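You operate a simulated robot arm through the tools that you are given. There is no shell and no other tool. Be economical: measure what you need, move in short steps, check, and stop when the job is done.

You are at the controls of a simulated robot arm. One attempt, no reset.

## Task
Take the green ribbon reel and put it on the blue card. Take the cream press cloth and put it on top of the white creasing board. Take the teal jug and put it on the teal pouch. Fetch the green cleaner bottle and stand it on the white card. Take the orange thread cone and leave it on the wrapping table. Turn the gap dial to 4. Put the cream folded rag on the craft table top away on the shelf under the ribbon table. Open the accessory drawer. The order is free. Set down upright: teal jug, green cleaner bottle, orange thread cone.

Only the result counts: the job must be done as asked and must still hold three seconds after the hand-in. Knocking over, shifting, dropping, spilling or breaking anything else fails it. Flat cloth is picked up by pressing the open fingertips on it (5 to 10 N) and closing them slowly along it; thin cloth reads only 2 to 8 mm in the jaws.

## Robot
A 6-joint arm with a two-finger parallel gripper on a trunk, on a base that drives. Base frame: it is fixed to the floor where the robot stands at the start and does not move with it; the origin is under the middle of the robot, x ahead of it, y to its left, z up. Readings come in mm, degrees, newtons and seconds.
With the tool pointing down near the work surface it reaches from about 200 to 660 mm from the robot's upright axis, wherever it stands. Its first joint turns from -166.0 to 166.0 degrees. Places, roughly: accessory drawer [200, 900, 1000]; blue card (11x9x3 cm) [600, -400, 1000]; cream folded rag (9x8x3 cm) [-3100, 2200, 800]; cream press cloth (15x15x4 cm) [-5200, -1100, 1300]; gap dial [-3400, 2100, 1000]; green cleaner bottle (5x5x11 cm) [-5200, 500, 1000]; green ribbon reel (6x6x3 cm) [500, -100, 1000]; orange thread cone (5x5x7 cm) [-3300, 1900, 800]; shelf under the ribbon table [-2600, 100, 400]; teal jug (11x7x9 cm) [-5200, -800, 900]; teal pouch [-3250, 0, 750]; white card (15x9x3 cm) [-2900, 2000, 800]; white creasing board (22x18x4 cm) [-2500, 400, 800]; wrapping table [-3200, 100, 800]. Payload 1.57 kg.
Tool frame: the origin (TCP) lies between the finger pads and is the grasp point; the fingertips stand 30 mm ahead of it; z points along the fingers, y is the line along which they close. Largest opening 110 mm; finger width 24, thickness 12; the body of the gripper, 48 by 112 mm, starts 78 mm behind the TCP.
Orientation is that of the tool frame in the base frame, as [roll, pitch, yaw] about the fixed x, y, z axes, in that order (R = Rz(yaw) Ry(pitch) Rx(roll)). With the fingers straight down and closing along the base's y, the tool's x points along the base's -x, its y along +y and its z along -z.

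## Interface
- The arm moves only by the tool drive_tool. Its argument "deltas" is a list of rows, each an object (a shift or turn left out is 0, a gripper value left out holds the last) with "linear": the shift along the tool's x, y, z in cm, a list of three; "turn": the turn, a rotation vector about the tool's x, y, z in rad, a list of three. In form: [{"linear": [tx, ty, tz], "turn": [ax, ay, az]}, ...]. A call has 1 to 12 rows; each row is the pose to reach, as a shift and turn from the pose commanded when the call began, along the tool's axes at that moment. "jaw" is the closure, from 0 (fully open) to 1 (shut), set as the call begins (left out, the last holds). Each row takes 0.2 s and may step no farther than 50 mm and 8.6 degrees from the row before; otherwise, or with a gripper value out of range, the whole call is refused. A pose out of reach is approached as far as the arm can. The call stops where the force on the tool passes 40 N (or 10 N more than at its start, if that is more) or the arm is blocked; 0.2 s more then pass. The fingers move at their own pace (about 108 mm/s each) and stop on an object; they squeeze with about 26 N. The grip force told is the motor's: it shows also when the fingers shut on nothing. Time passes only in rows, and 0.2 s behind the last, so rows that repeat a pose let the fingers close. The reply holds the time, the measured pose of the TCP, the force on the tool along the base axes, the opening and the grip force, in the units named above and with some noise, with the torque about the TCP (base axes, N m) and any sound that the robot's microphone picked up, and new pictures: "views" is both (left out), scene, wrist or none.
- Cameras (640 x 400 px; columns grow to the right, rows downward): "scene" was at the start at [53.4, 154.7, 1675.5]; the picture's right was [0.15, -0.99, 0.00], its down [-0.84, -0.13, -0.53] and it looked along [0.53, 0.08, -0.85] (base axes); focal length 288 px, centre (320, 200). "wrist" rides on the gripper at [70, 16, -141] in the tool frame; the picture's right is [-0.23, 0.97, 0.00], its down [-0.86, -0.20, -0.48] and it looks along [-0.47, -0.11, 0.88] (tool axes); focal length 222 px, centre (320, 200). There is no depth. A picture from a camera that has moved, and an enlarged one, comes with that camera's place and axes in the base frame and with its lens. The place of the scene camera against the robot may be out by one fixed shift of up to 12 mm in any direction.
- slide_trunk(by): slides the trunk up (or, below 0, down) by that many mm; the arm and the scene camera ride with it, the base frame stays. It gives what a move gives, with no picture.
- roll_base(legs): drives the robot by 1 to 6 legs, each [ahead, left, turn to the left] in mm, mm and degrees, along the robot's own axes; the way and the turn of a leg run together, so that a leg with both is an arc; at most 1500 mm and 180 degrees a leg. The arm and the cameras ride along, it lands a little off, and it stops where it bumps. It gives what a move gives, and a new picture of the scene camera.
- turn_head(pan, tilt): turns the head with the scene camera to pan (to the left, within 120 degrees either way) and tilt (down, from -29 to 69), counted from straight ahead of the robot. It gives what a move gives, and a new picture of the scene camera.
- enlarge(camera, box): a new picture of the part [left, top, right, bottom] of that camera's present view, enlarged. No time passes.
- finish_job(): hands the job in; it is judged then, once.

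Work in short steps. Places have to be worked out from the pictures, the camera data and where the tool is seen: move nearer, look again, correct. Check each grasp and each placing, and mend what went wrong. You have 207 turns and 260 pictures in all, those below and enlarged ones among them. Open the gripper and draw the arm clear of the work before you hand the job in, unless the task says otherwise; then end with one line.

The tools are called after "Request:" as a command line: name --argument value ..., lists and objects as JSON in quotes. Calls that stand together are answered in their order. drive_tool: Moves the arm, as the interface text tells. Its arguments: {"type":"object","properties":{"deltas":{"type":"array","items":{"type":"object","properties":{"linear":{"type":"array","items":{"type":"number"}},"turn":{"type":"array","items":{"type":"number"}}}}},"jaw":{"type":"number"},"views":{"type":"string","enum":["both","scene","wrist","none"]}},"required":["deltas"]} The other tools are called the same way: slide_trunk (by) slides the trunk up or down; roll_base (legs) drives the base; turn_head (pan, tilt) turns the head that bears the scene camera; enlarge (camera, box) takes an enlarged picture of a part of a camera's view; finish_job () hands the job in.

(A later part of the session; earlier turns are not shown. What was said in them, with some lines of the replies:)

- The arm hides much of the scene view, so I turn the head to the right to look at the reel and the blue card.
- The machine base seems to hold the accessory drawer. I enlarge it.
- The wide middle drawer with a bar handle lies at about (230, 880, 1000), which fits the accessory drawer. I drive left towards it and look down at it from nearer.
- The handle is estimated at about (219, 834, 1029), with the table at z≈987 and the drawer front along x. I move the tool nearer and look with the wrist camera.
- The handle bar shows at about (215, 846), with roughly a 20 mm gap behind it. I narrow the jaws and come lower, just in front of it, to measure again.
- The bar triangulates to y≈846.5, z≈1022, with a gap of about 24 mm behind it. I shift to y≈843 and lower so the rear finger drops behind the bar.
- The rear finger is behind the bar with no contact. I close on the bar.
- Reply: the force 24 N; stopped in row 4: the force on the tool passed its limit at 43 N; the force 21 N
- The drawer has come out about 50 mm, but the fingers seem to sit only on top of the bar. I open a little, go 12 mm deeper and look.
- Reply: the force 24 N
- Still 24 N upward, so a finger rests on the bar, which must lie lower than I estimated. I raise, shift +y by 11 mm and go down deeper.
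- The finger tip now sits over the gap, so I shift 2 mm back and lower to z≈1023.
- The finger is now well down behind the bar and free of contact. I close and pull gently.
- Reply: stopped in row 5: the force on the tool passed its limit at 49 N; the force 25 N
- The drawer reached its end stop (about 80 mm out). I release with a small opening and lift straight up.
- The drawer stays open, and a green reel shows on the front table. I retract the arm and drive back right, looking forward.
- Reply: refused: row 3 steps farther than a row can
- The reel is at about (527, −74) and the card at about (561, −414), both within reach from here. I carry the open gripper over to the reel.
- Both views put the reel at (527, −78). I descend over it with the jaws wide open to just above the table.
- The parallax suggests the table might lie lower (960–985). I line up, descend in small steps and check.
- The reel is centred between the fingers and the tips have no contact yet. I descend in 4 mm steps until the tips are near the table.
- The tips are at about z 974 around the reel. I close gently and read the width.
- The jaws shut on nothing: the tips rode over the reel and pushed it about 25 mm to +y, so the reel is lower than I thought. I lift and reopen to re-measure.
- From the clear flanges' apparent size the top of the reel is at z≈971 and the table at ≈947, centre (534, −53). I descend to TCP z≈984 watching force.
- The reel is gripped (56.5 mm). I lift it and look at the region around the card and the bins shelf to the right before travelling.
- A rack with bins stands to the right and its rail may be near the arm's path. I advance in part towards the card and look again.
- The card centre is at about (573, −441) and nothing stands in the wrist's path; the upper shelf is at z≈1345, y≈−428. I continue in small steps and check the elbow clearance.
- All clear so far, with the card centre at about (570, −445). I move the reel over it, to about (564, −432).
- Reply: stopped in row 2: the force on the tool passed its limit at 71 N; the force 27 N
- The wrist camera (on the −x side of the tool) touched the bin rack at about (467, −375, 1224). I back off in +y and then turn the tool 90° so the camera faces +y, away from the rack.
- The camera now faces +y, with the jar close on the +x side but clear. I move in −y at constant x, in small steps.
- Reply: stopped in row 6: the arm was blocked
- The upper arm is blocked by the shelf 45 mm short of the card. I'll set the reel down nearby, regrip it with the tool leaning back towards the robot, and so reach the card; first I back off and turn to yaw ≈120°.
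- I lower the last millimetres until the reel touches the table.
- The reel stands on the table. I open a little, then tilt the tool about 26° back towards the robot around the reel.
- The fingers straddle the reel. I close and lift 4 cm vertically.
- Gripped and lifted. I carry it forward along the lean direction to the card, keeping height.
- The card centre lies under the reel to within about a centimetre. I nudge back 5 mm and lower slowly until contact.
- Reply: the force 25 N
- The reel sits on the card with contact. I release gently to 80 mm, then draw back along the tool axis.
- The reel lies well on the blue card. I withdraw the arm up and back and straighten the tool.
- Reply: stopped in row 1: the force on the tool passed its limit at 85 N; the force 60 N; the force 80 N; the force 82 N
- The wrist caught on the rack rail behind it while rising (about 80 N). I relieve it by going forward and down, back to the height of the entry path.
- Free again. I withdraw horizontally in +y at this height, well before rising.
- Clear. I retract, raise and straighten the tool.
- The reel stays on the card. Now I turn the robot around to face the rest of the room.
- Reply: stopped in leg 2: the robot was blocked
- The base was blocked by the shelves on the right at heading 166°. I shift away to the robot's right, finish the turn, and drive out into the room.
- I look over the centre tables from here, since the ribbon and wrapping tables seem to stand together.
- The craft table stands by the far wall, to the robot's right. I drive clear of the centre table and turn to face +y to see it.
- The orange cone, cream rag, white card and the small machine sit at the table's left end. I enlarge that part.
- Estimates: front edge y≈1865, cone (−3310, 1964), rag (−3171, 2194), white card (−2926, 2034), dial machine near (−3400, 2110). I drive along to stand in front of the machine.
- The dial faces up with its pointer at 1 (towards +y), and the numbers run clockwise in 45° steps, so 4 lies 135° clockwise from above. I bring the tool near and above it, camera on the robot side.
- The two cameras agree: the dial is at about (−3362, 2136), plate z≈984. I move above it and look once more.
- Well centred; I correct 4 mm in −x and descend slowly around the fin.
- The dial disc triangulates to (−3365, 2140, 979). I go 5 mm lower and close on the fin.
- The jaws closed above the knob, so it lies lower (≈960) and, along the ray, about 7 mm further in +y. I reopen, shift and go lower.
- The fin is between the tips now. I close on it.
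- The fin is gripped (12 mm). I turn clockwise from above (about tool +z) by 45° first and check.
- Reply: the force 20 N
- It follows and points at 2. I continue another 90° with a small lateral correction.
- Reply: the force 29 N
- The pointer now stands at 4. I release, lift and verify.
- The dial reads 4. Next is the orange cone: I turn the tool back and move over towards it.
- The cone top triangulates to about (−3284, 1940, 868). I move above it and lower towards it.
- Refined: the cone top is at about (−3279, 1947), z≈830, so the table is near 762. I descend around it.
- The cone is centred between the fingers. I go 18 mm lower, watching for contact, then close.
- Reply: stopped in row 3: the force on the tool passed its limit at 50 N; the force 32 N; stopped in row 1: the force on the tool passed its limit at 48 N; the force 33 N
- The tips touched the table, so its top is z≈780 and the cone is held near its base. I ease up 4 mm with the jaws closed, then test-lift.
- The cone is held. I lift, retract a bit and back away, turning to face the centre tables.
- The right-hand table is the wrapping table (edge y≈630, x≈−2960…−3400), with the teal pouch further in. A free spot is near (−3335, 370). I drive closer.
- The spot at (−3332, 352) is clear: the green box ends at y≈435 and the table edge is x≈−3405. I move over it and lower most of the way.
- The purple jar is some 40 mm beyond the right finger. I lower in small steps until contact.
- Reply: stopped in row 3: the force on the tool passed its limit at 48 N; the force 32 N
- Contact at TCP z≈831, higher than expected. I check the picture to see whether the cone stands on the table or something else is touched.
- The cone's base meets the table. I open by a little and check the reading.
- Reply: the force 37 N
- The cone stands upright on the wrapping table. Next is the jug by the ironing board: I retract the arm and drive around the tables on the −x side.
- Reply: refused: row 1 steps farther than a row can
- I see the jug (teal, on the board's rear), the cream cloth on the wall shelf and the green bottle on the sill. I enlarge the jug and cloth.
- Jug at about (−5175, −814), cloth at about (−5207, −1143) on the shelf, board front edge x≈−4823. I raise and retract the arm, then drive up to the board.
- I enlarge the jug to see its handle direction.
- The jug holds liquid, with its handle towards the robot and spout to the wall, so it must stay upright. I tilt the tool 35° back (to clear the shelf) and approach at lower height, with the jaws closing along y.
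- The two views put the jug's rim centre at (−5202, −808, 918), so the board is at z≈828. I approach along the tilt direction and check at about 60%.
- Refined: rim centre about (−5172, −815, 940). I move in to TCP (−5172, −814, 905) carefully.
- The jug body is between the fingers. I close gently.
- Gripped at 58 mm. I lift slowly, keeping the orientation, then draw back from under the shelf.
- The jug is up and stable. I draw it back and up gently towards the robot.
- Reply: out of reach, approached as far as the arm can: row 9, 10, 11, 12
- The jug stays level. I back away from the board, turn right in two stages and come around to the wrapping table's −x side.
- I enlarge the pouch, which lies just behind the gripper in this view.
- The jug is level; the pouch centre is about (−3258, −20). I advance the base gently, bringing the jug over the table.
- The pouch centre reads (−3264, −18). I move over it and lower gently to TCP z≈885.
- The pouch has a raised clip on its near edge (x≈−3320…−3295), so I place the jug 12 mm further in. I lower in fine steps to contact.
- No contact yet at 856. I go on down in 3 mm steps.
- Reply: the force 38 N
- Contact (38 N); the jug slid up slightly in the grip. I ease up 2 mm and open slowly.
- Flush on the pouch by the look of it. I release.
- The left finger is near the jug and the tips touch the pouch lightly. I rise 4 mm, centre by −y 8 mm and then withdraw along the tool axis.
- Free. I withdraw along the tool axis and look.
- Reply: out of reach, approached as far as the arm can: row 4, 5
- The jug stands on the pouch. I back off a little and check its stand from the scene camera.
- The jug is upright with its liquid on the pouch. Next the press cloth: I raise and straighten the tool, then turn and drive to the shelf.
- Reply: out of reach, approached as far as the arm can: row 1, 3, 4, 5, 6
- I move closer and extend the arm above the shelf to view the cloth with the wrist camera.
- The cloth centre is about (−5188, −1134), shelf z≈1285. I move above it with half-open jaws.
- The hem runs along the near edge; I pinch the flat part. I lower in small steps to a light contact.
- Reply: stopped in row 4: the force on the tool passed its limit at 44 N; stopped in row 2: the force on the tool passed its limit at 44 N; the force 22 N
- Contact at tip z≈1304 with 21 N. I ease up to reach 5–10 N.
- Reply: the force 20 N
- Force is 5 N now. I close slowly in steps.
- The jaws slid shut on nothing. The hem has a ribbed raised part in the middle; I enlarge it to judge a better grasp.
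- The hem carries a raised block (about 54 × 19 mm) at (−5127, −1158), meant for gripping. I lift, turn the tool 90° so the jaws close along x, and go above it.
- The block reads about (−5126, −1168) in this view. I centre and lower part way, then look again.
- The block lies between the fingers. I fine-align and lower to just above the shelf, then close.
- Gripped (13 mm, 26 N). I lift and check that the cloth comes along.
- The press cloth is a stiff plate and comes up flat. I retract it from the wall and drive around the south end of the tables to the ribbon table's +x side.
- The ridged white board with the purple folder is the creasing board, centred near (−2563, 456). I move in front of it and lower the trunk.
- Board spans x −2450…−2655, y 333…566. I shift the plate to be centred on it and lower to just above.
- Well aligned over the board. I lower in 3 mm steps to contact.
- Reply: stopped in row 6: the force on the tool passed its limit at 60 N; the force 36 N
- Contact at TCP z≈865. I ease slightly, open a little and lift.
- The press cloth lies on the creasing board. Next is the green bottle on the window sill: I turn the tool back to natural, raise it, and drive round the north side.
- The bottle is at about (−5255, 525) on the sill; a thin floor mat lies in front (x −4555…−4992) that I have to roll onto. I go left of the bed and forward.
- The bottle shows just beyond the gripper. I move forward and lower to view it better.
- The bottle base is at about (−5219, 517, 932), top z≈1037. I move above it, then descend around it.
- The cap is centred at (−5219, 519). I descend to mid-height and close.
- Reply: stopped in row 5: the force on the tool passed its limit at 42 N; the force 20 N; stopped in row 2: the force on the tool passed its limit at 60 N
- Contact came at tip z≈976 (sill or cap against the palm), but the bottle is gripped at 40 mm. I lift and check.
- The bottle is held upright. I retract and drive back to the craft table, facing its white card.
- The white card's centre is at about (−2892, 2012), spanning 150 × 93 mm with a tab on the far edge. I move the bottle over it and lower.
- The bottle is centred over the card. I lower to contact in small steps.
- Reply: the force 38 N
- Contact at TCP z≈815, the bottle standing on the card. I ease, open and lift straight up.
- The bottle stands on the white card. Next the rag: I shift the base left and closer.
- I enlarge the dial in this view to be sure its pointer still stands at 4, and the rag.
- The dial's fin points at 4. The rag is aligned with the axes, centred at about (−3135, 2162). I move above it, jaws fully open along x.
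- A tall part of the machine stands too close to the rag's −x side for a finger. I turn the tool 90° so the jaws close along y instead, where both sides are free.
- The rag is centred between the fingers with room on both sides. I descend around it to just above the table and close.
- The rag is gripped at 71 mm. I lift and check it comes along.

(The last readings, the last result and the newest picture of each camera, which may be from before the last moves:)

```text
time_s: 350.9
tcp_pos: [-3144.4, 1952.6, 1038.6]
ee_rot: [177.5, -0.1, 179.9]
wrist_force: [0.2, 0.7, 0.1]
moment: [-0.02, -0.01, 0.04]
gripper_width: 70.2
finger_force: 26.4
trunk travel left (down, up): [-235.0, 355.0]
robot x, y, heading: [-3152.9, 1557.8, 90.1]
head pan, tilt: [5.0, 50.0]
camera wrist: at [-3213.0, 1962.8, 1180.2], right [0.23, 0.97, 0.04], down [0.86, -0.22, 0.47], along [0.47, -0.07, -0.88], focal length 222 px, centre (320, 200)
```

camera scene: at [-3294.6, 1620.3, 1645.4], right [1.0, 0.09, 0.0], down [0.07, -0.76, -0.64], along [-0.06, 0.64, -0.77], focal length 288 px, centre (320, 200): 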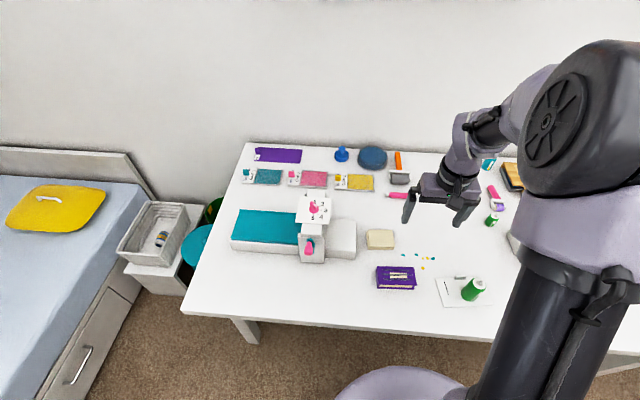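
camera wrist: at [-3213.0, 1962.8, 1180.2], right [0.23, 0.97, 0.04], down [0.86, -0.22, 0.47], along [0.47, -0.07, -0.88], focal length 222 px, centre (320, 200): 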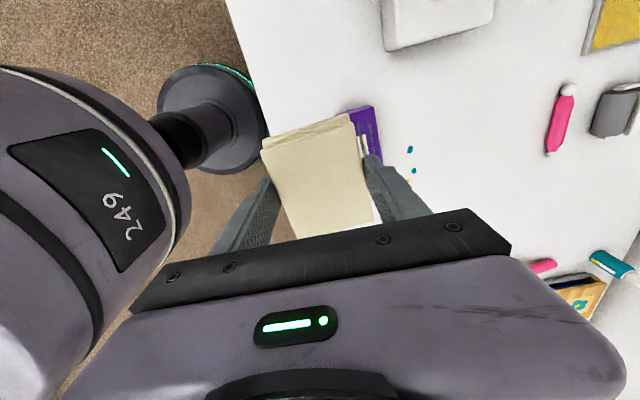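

The rag is held. I turn the tool back to natural and drive to the +x side of the ribbon table.

Request:
drive_tool --deltas '[{"linear": [0, 0, -1], "turn": [0, 0, -0.14]}, {"linear": [0, 0, -2], "turn": [0, 0, -0.28]}, {"linear": [0, 0, -3], "turn": [0, 0, -0.42]}, {"linear": [0, 0, -4], "turn": [0, 0, -0.56]}, {"linear": [0, 0, -5], "turn": [0, 0, -0.7]}, {"linear": [0, 0, -6], "turn": [0, 0, -0.84]}, {"linear": [0, 0, -6], "turn": [0, 0, -0.98]}, {"linear": [0, 0, -6], "turn": [0, 0, -1.12]}, {"linear": [0, 0, -6], "turn": [0, 0, -1.26]}, {"linear": [0, 0, -6], "turn": [0, 0, -1.4]}, {"linear": [0, 0, -6], "turn": [0, 0, -1.54]}, {"linear": [0, 0, -6], "turn": [0, 0, -1.57]}]' --views "none"

Request:
roll_base --legs '[[-350, 0, 0], [0, -1350, 0], [0, 0, 90], [0, 1050, 0]]'

Request:
slide_trunk --by -230

Request:
turn_head --pan 0 --tilt 55

```text
time_s: 353.6
tcp_pos: [-3143.2, 1950.9, 1097.9]
ee_rot: [179.8, 2.7, -90.1]
wrist_force: [0.3, -0.1, -0.9]
moment: [-0.03, 0.0, -0.01]
gripper_width: 69.7
finger_force: 26.3
trunk travel left (down, up): [-235.0, 355.0]
robot x, y, heading: [-3153.4, 1556.4, 90.0]
head pan, tilt: [5.0, 50.0]
```

```text
time_s: 371.0
tcp_pos: [-2223.5, 146.0, 1098.3]
ee_rot: [-180.0, 2.7, -0.3]
wrist_force: [-0.7, -0.5, -0.3]
moment: [0.01, -0.01, 0.0]
gripper_width: 68.9
finger_force: 26.1
trunk travel left (down, up): [-235.0, 355.0]
robot x, y, heading: [-1830.9, 139.6, 179.6]
head pan, tilt: [5.0, 50.0]
camera scene: at [-1883.8, -7.3, 1645.5], right [-0.08, 1.0, 0.0], down [0.76, 0.06, -0.64], along [-0.64, -0.05, -0.77], focal length 288 px, centre (320, 200)
```

scene: 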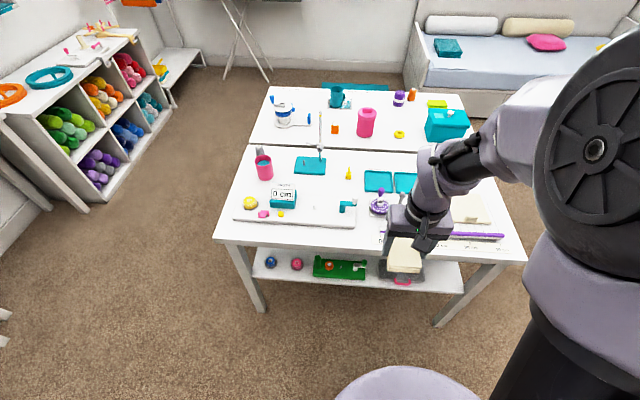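

```text
time_s: 373.4
tcp_pos: [-2222.3, 146.2, 866.9]
ee_rot: [180.0, 2.7, -0.4]
wrist_force: [-0.5, -0.5, -1.1]
moment: [0.01, -0.01, -0.01]
gripper_width: 68.7
finger_force: 26.3
trunk travel left (down, up): [-5.0, 585.0]
robot x, y, heading: [-1828.3, 135.5, 179.7]
head pan, tilt: [5.0, 50.0]
```

```text
time_s: 374.1
tcp_pos: [-2222.4, 147.1, 867.4]
ee_rot: [180.0, 2.7, -0.4]
wrist_force: [-0.3, 0.3, 0.1]
moment: [0.03, 0.02, -0.02]
gripper_width: 68.6
finger_force: 26.1
trunk travel left (down, up): [-5.0, 585.0]
robot x, y, heading: [-1832.0, 136.2, 179.8]
head pan, tilt: [0.0, 55.0]
camera scene: at [-1879.1, -0.3, 1409.0], right [0.0, 1.0, 0.0], down [0.82, 0.0, -0.57], along [-0.57, 0.0, -0.82], focal length 288 px, centre (320, 200)
```

scene: 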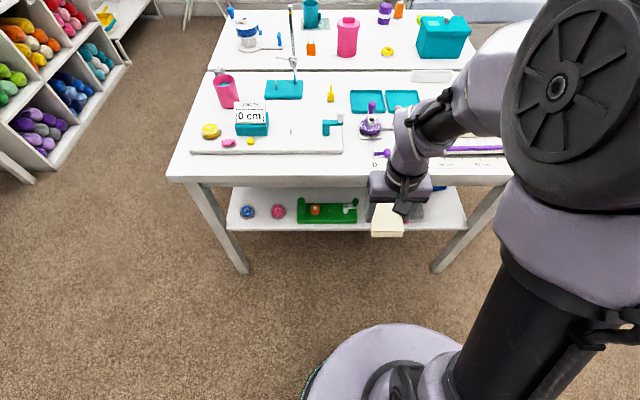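

The lower shelf (z≈400) has a free stretch at its right end (y≈445–600). I drive across to face it.

Request:
roll_base --legs '[[0, -390, 0], [100, 0, 0]]'

Request:
turn_head --pan 20 --tilt 50

```text
time_s: 377.3
tcp_pos: [-2323.1, 531.5, 868.7]
ee_rot: [179.9, 2.6, -0.1]
wrist_force: [0.1, 0.0, -0.3]
moment: [-0.02, 0.01, -0.03]
gripper_width: 68.8
finger_force: 26.4
trunk travel left (down, up): [-5.0, 585.0]
robot x, y, heading: [-1931.0, 525.0, -179.9]
head pan, tilt: [0.0, 55.0]
camera scene: at [-1978.6, 386.7, 1409.0], right [0.0, 1.0, 0.0], down [0.82, 0.0, -0.57], along [-0.57, 0.0, -0.82], focal length 288 px, centre (320, 200)
```

scene: 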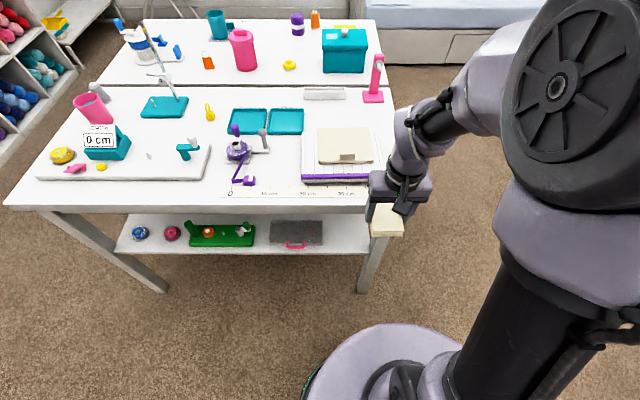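

```text
time_s: 378.1
tcp_pos: [-2323.0, 531.6, 867.4]
ee_rot: [179.9, 2.7, 0.0]
wrist_force: [-0.1, -0.1, 0.0]
moment: [0.01, 0.02, -0.01]
gripper_width: 68.7
finger_force: 25.9
trunk travel left (down, up): [-5.0, 585.0]
robot x, y, heading: [-1932.2, 524.1, -179.7]
head pan, tilt: [20.0, 50.0]
camera scene: at [-1978.6, 360.5, 1415.5], right [-0.34, 0.94, 0.0], down [0.72, 0.26, -0.64], along [-0.6, -0.22, -0.77], focal length 288 px, centre (320, 200)
```

scene: 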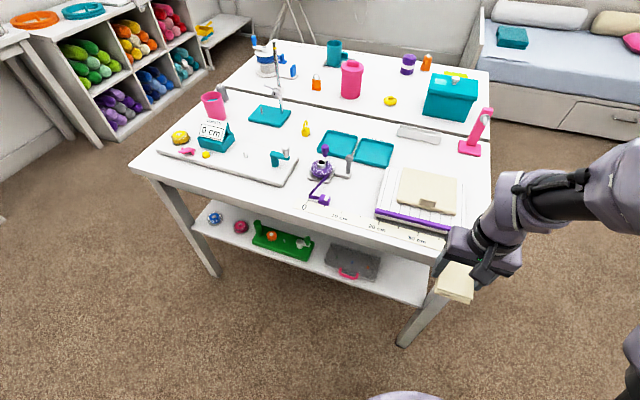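

The view is clear: free shelf space is y≈400–565, x −2455…−2620, right of the grey tray. I back the base 120 mm, align to y≈482, then tilt the tool 45° and lower in front of the table.

Request:
roll_base --legs '[[-120, 48, 0]]'

Request:
drive_tool --deltas '[{"linear": [-1, 0, 3], "turn": [0, -0.13, 0]}, {"linear": [-2, 0, 7], "turn": [0, -0.26, 0]}, {"linear": [-3, 0, 11], "turn": [0, -0.39, 0]}, {"linear": [-4, 0, 15], "turn": [0, -0.52, 0]}, {"linear": [-5, 0, 19], "turn": [0, -0.65, 0]}, {"linear": [-5, 0, 23], "turn": [0, -0.76, 0]}, {"linear": [-5, 0, 27], "turn": [0, -0.76, 0]}, {"linear": [-5, 0, 31], "turn": [0, -0.76, 0]}, {"linear": [-5, 0, 34], "turn": [0, -0.76, 0]}, {"linear": [-5, 0, 34], "turn": [0, -0.76, 0]}]' --views "both"

```text
time_s: 379.4
tcp_pos: [-2206.7, 483.1, 867.4]
ee_rot: [179.9, 2.7, -0.2]
wrist_force: [0.0, -0.9, -0.5]
moment: [-0.03, 0.02, -0.01]
gripper_width: 68.8
finger_force: 26.3
trunk travel left (down, up): [-5.0, 585.0]
robot x, y, heading: [-1816.5, 476.8, -179.8]
head pan, tilt: [20.0, 50.0]
camera scene: at [-1861.4, 312.5, 1415.5], right [-0.34, 0.94, 0.0], down [0.72, 0.26, -0.64], along [-0.6, -0.22, -0.77], focal length 288 px, centre (320, 200)
```

scene: 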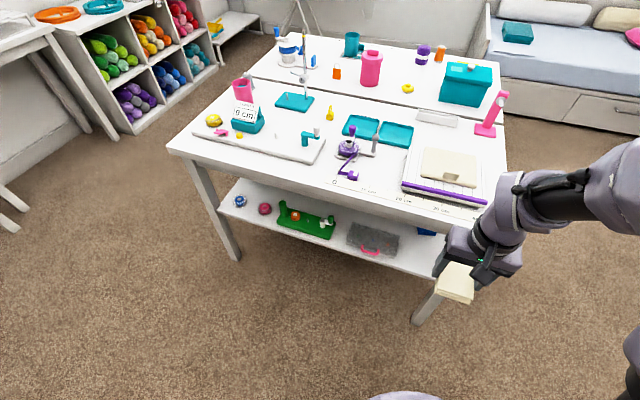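

```text
time_s: 381.6
tcp_pos: [-2272.7, 485.1, 531.9]
ee_rot: [180.0, 46.2, -0.2]
wrist_force: [0.6, 0.7, 0.0]
moment: [-0.02, -0.01, -0.01]
gripper_width: 68.6
finger_force: 26.2
trunk travel left (down, up): [-5.0, 585.0]
robot x, y, heading: [-1814.3, 473.7, -180.2]
head pan, tilt: [20.0, 50.0]
camera scene: at [-1861.7, 312.6, 1415.5], right [-0.34, 0.94, 0.0], down [0.72, 0.26, -0.64], along [-0.6, -0.22, -0.77], focal length 288 px, centre (320, 200)
camera wrist: at [-2121.0, 467.6, 578.4], right [-0.16, -0.97, 0.16], down [-0.25, 0.2, 0.95], along [-0.96, 0.11, -0.27], focal length 222 px, centre (320, 200)
```

scene: 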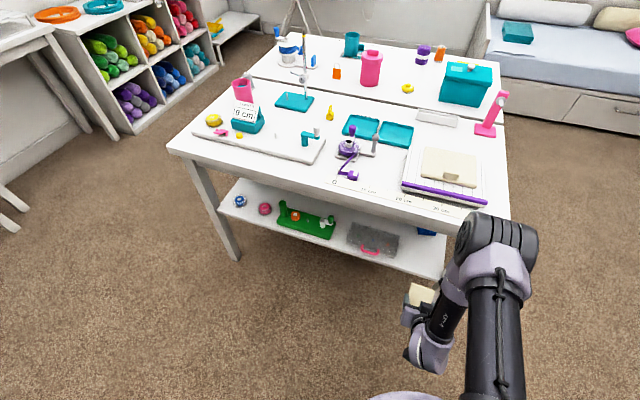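
wrist: 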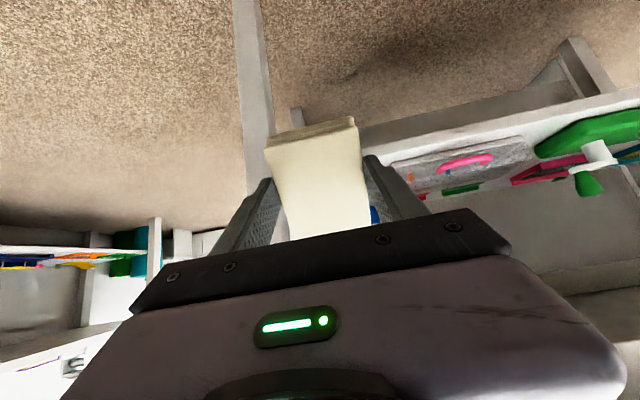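

The right-front leg's inner face is at y≈550, the tray ends at ≈400 and a blue thing lies further back at (−2631, 494). I advance the rag over the shelf front at (−2470, 476, 475).

Request:
drive_tool --deltas '[{"linear": [-2, 0.5, 3.3]}, {"linear": [-4, 1, 6.8]}, {"linear": [-6, 1, 10.3]}, {"linear": [-7.6, 1, 13.8]}, {"linear": [-8.6, 1, 16.5]}, {"linear": [-9.2, 1, 18.2]}, {"linear": [-9.2, 1, 18.2]}]' --views "both"

```text
time_s: 383.0
tcp_pos: [-2468.0, 473.4, 479.6]
ee_rot: [180.0, 47.1, 0.0]
wrist_force: [18.8, 0.4, 45.2]
moment: [-0.12, -0.67, 0.1]
gripper_width: 68.9
finger_force: 26.2
trunk travel left (down, up): [-5.0, 585.0]
robot x, y, heading: [-1810.0, 472.9, -179.7]
head pan, tilt: [20.0, 50.0]
stopped in row 7: the force on the tool passed its limit at 104 N (the readings are from after the stop); the commanded pose is now the measured one
camera scene: at [-1855.3, 312.6, 1416.0], right [-0.34, 0.94, 0.0], down [0.72, 0.26, -0.65], along [-0.61, -0.22, -0.76], focal length 288 px, centre (320, 200)
camera wrist: at [-2316.7, 457.7, 524.5], right [-0.16, -0.97, 0.17], down [-0.23, 0.2, 0.95], along [-0.96, 0.11, -0.26], focal length 222 px, centre (320, 200)
```

scene: 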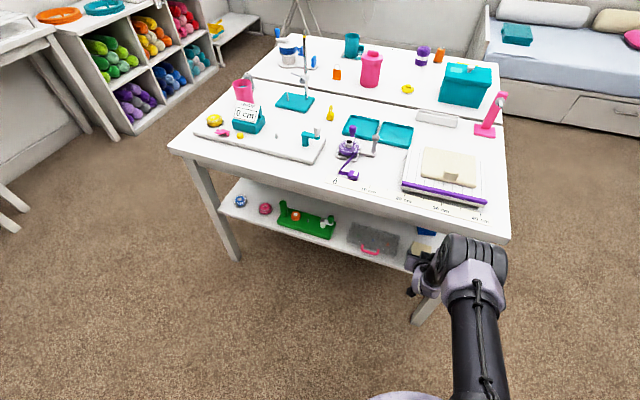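
wrist: 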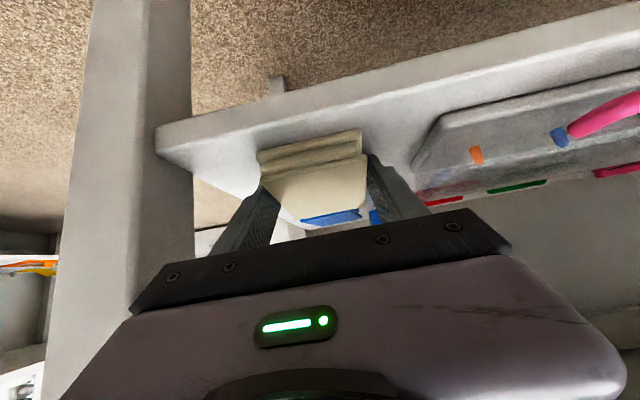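

The rag's lower edge already touches the shelf (so the shelf is z≈424). I ease up, move 20 mm further in, and touch down softly.

Request:
drive_tool --deltas '[{"linear": [-0.7, 0, -0.6]}, {"linear": [-1.4, 0, 0.1]}, {"linear": [-2.1, 0, 0.8]}, {"linear": [-1.9, 0, 1.0]}, {"linear": [-1.75, 0, 1.15]}]' --views "wrist"

```text
time_s: 384.2
tcp_pos: [-2487.7, 472.5, 479.1]
ee_rot: [180.0, 46.5, -0.1]
wrist_force: [5.3, -2.0, 10.8]
moment: [0.12, -0.1, -0.12]
gripper_width: 68.8
finger_force: 26.0
trunk travel left (down, up): [-5.0, 585.0]
robot x, y, heading: [-1813.2, 473.6, -179.9]
head pan, tilt: [20.0, 50.0]
camera wrist: at [-2337.2, 457.5, 525.8], right [-0.16, -0.97, 0.16], down [-0.24, 0.2, 0.95], along [-0.96, 0.11, -0.27], focal length 222 px, centre (320, 200)
```

wrist: 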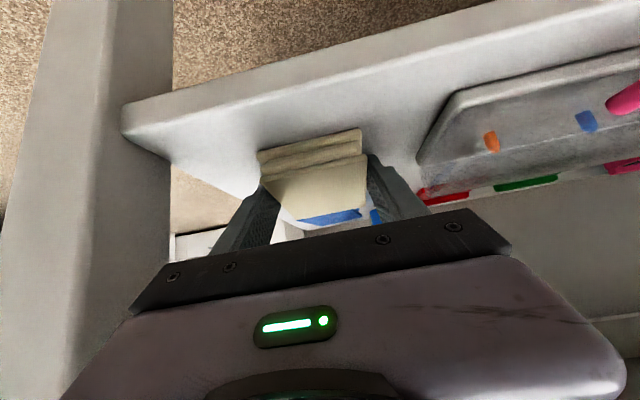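

Light contact (11 N). I open to about 80 mm to let the rag down.

Request:
drive_tool --deltas '[{"linear": [0, 0, 0]}, {"linear": [0, 0, 0]}, {"linear": [0, 0, 0]}]' --jaw 0.27 --views "wrist"

```text
time_s: 385.0
tcp_pos: [-2487.8, 472.8, 479.2]
ee_rot: [180.0, 46.4, 0.0]
wrist_force: [5.1, -6.7, 14.5]
moment: [-0.16, 0.08, 0.43]
gripper_width: 73.1
finger_force: 0.0
trunk travel left (down, up): [-5.0, 585.0]
robot x, y, heading: [-1814.6, 478.0, -180.0]
head pan, tilt: [20.0, 50.0]
camera wrist: at [-2337.2, 457.2, 525.8], right [-0.16, -0.97, 0.16], down [-0.24, 0.2, 0.95], along [-0.96, 0.11, -0.27], focal length 222 px, centre (320, 200)
```

wrist: 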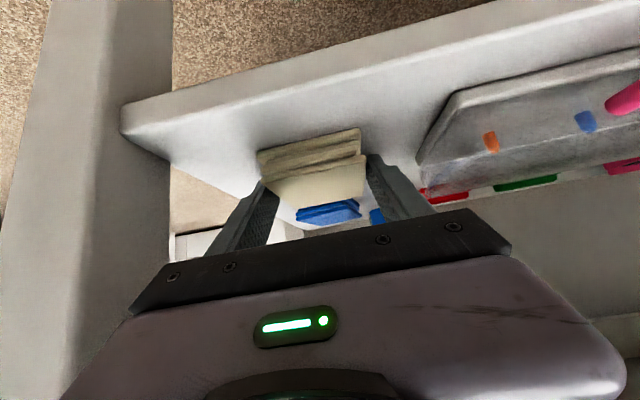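

The rag has dropped down. I lift slightly and withdraw along the tool axis.

Request:
drive_tool --deltas '[{"linear": [-0.5, 0, -0.5]}, {"linear": [-0.5, 0, -1.5]}, {"linear": [-0.5, 0, -4]}, {"linear": [-0.5, 0, -7]}, {"linear": [-0.5, 0, -7]}]' --views "wrist"

```text
time_s: 386.2
tcp_pos: [-2438.2, 474.7, 529.2]
ee_rot: [-180.0, 46.4, -0.1]
wrist_force: [-0.5, -0.9, -0.5]
moment: [-0.01, 0.0, 0.02]
gripper_width: 80.2
finger_force: 0.0
trunk travel left (down, up): [-5.0, 585.0]
robot x, y, heading: [-1815.2, 474.8, -179.6]
head pan, tilt: [20.0, 50.0]
camera wrist: at [-2288.7, 457.9, 577.0], right [-0.16, -0.97, 0.16], down [-0.24, 0.2, 0.95], along [-0.96, 0.11, -0.27], focal length 222 px, centre (320, 200)
```

wrist: 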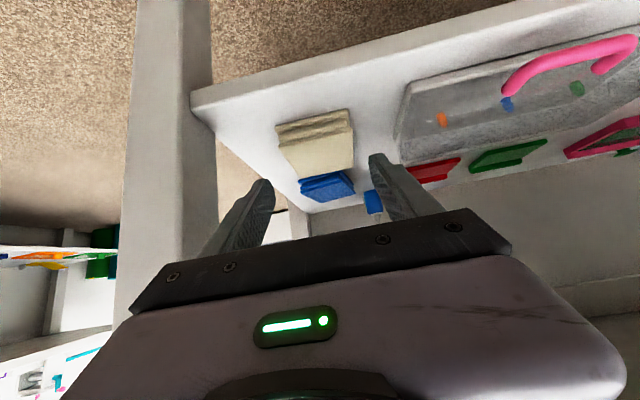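

The rag rests on the shelf in front of the blue thing. I draw the arm out, up and clear, then look.

Request:
drive_tool --deltas '[{"linear": [2.5, 0, -3]}, {"linear": [5, 0, -6]}, {"linear": [7.5, 0, -9]}, {"linear": [9.5, 0, -11.5]}, {"linear": [8, 0, -14]}, {"linear": [6, 0, -17.5]}, {"linear": [4, 0, -21]}, {"linear": [2, 0, -24.5]}, {"linear": [0, 0, -28]}, {"linear": [-2, 0, -31]}]' --views "none"

Request:
turn_head --pan 20 --tilt 52

Request:
enlarge --camera "scene" --box '[330, 140, 530, 290]'

```text
time_s: 388.4
tcp_pos: [-2261.9, 473.3, 749.3]
ee_rot: [179.9, 46.3, -0.1]
wrist_force: [0.0, 0.4, 0.3]
moment: [0.02, -0.05, -0.01]
gripper_width: 80.3
finger_force: 0.0
out of reach, approached as far as the arm can: row 9, 10
trunk travel left (down, up): [-5.0, 585.0]
robot x, y, heading: [-1815.0, 476.6, -179.8]
head pan, tilt: [20.0, 50.0]
```

```text
time_s: 389.1
tcp_pos: [-2262.0, 473.7, 748.0]
ee_rot: [179.9, 46.4, -0.1]
wrist_force: [-0.7, 0.0, -0.5]
moment: [0.03, 0.0, 0.01]
gripper_width: 80.2
finger_force: 0.0
trunk travel left (down, up): [-5.0, 585.0]
robot x, y, heading: [-1815.1, 475.9, -179.9]
head pan, tilt: [20.0, 52.0]
camera scene: at [-1859.3, 313.2, 1412.9], right [-0.34, 0.94, 0.0], down [0.74, 0.27, -0.62], along [-0.58, -0.21, -0.79], focal length 288 px, centre (320, 200)
```

scene: 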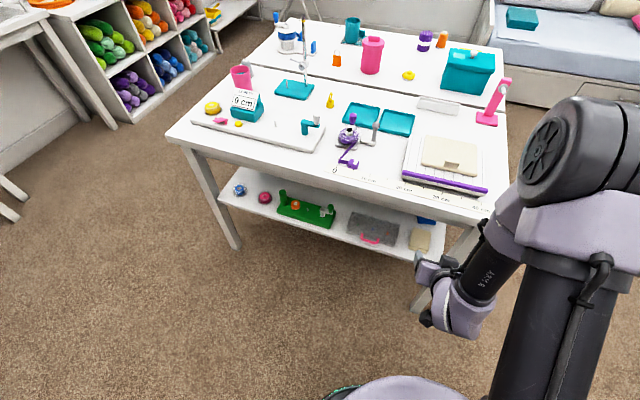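

```text
2.67 times, centred on (430, 215) of scene
camera zoom: at [-1859.3, 313.2, 1412.9], right [-0.34, 0.94, 0.0], down [0.74, 0.27, -0.62], along [-0.58, -0.21, -0.79], focal length 768 px, centre (27, 160)
```

zoom: 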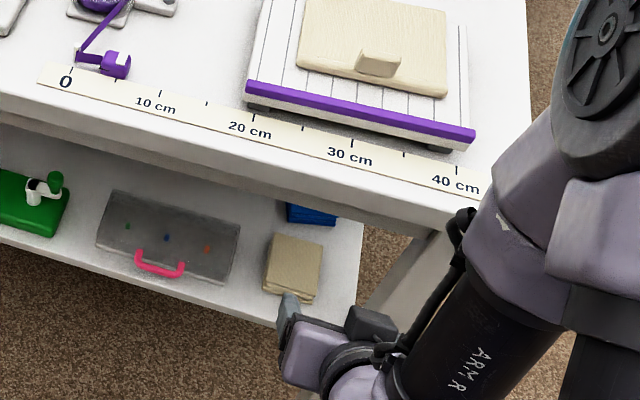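

The rag lies flat on the shelf, the press cloth lies flat on the board, and the jug and cone stand on the wrapping table. I open the gripper and back the robot clear.

Request:
roll_base --legs '[[-350, 0, 0]]'

Request:
drive_tool --deltas '[{"linear": [0, 0, -1]}, {"linear": [0, 0, -1]}]' --jaw 0 --views "scene"

```text
time_s: 391.4
tcp_pos: [-1905.6, 473.4, 748.7]
ee_rot: [-180.0, 46.3, 0.0]
wrist_force: [0.5, 0.1, -0.3]
moment: [0.03, 0.0, -0.02]
gripper_width: 80.2
finger_force: 0.0
trunk travel left (down, up): [-5.0, 585.0]
robot x, y, heading: [-1458.0, 475.2, -179.9]
head pan, tilt: [20.0, 52.0]
camera scene: at [-1502.6, 314.1, 1412.9], right [-0.35, 0.94, 0.0], down [0.74, 0.27, -0.62], along [-0.58, -0.21, -0.79], focal length 288 px, centre (320, 200)
```

scene: 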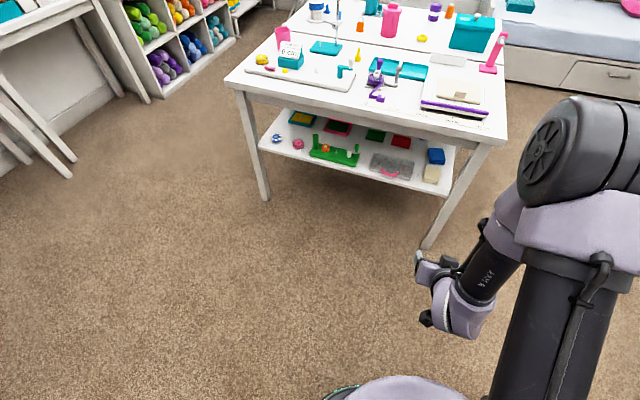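

```text
time_s: 392.0
tcp_pos: [-1907.4, 473.2, 750.8]
ee_rot: [-180.0, 46.3, 0.0]
wrist_force: [0.8, 0.0, 0.3]
moment: [0.0, 0.02, 0.0]
gripper_width: 109.9
finger_force: 0.1
out of reach, approached as far as the arm can: row 1, 2
trunk travel left (down, up): [-5.0, 585.0]
robot x, y, heading: [-1460.0, 475.4, -180.0]
head pan, tilt: [20.0, 52.0]
camera scene: at [-1502.7, 314.1, 1412.9], right [-0.35, 0.94, 0.0], down [0.74, 0.27, -0.62], along [-0.58, -0.21, -0.79], focal length 288 px, centre (320, 200)
```

scene: 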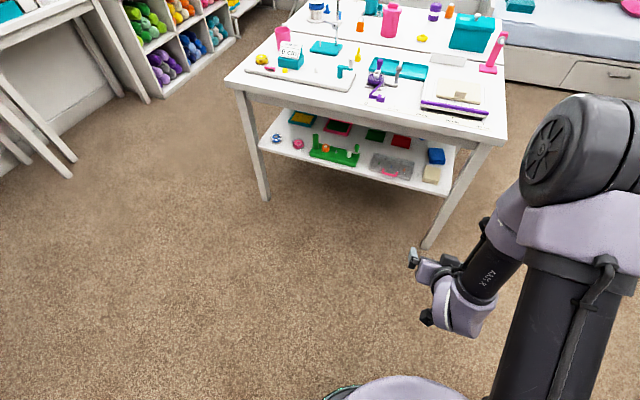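

Everything has been set in place and the arm is clear with the gripper open, so I hand the job in.

Request:
finish_job

```text
The job is handed in.
```

I completed all eight tasks and handed the job in; I checked each in the camera pictures when I finished it, but didn't go back to the reel, drawer, bottle or dial before handing in.
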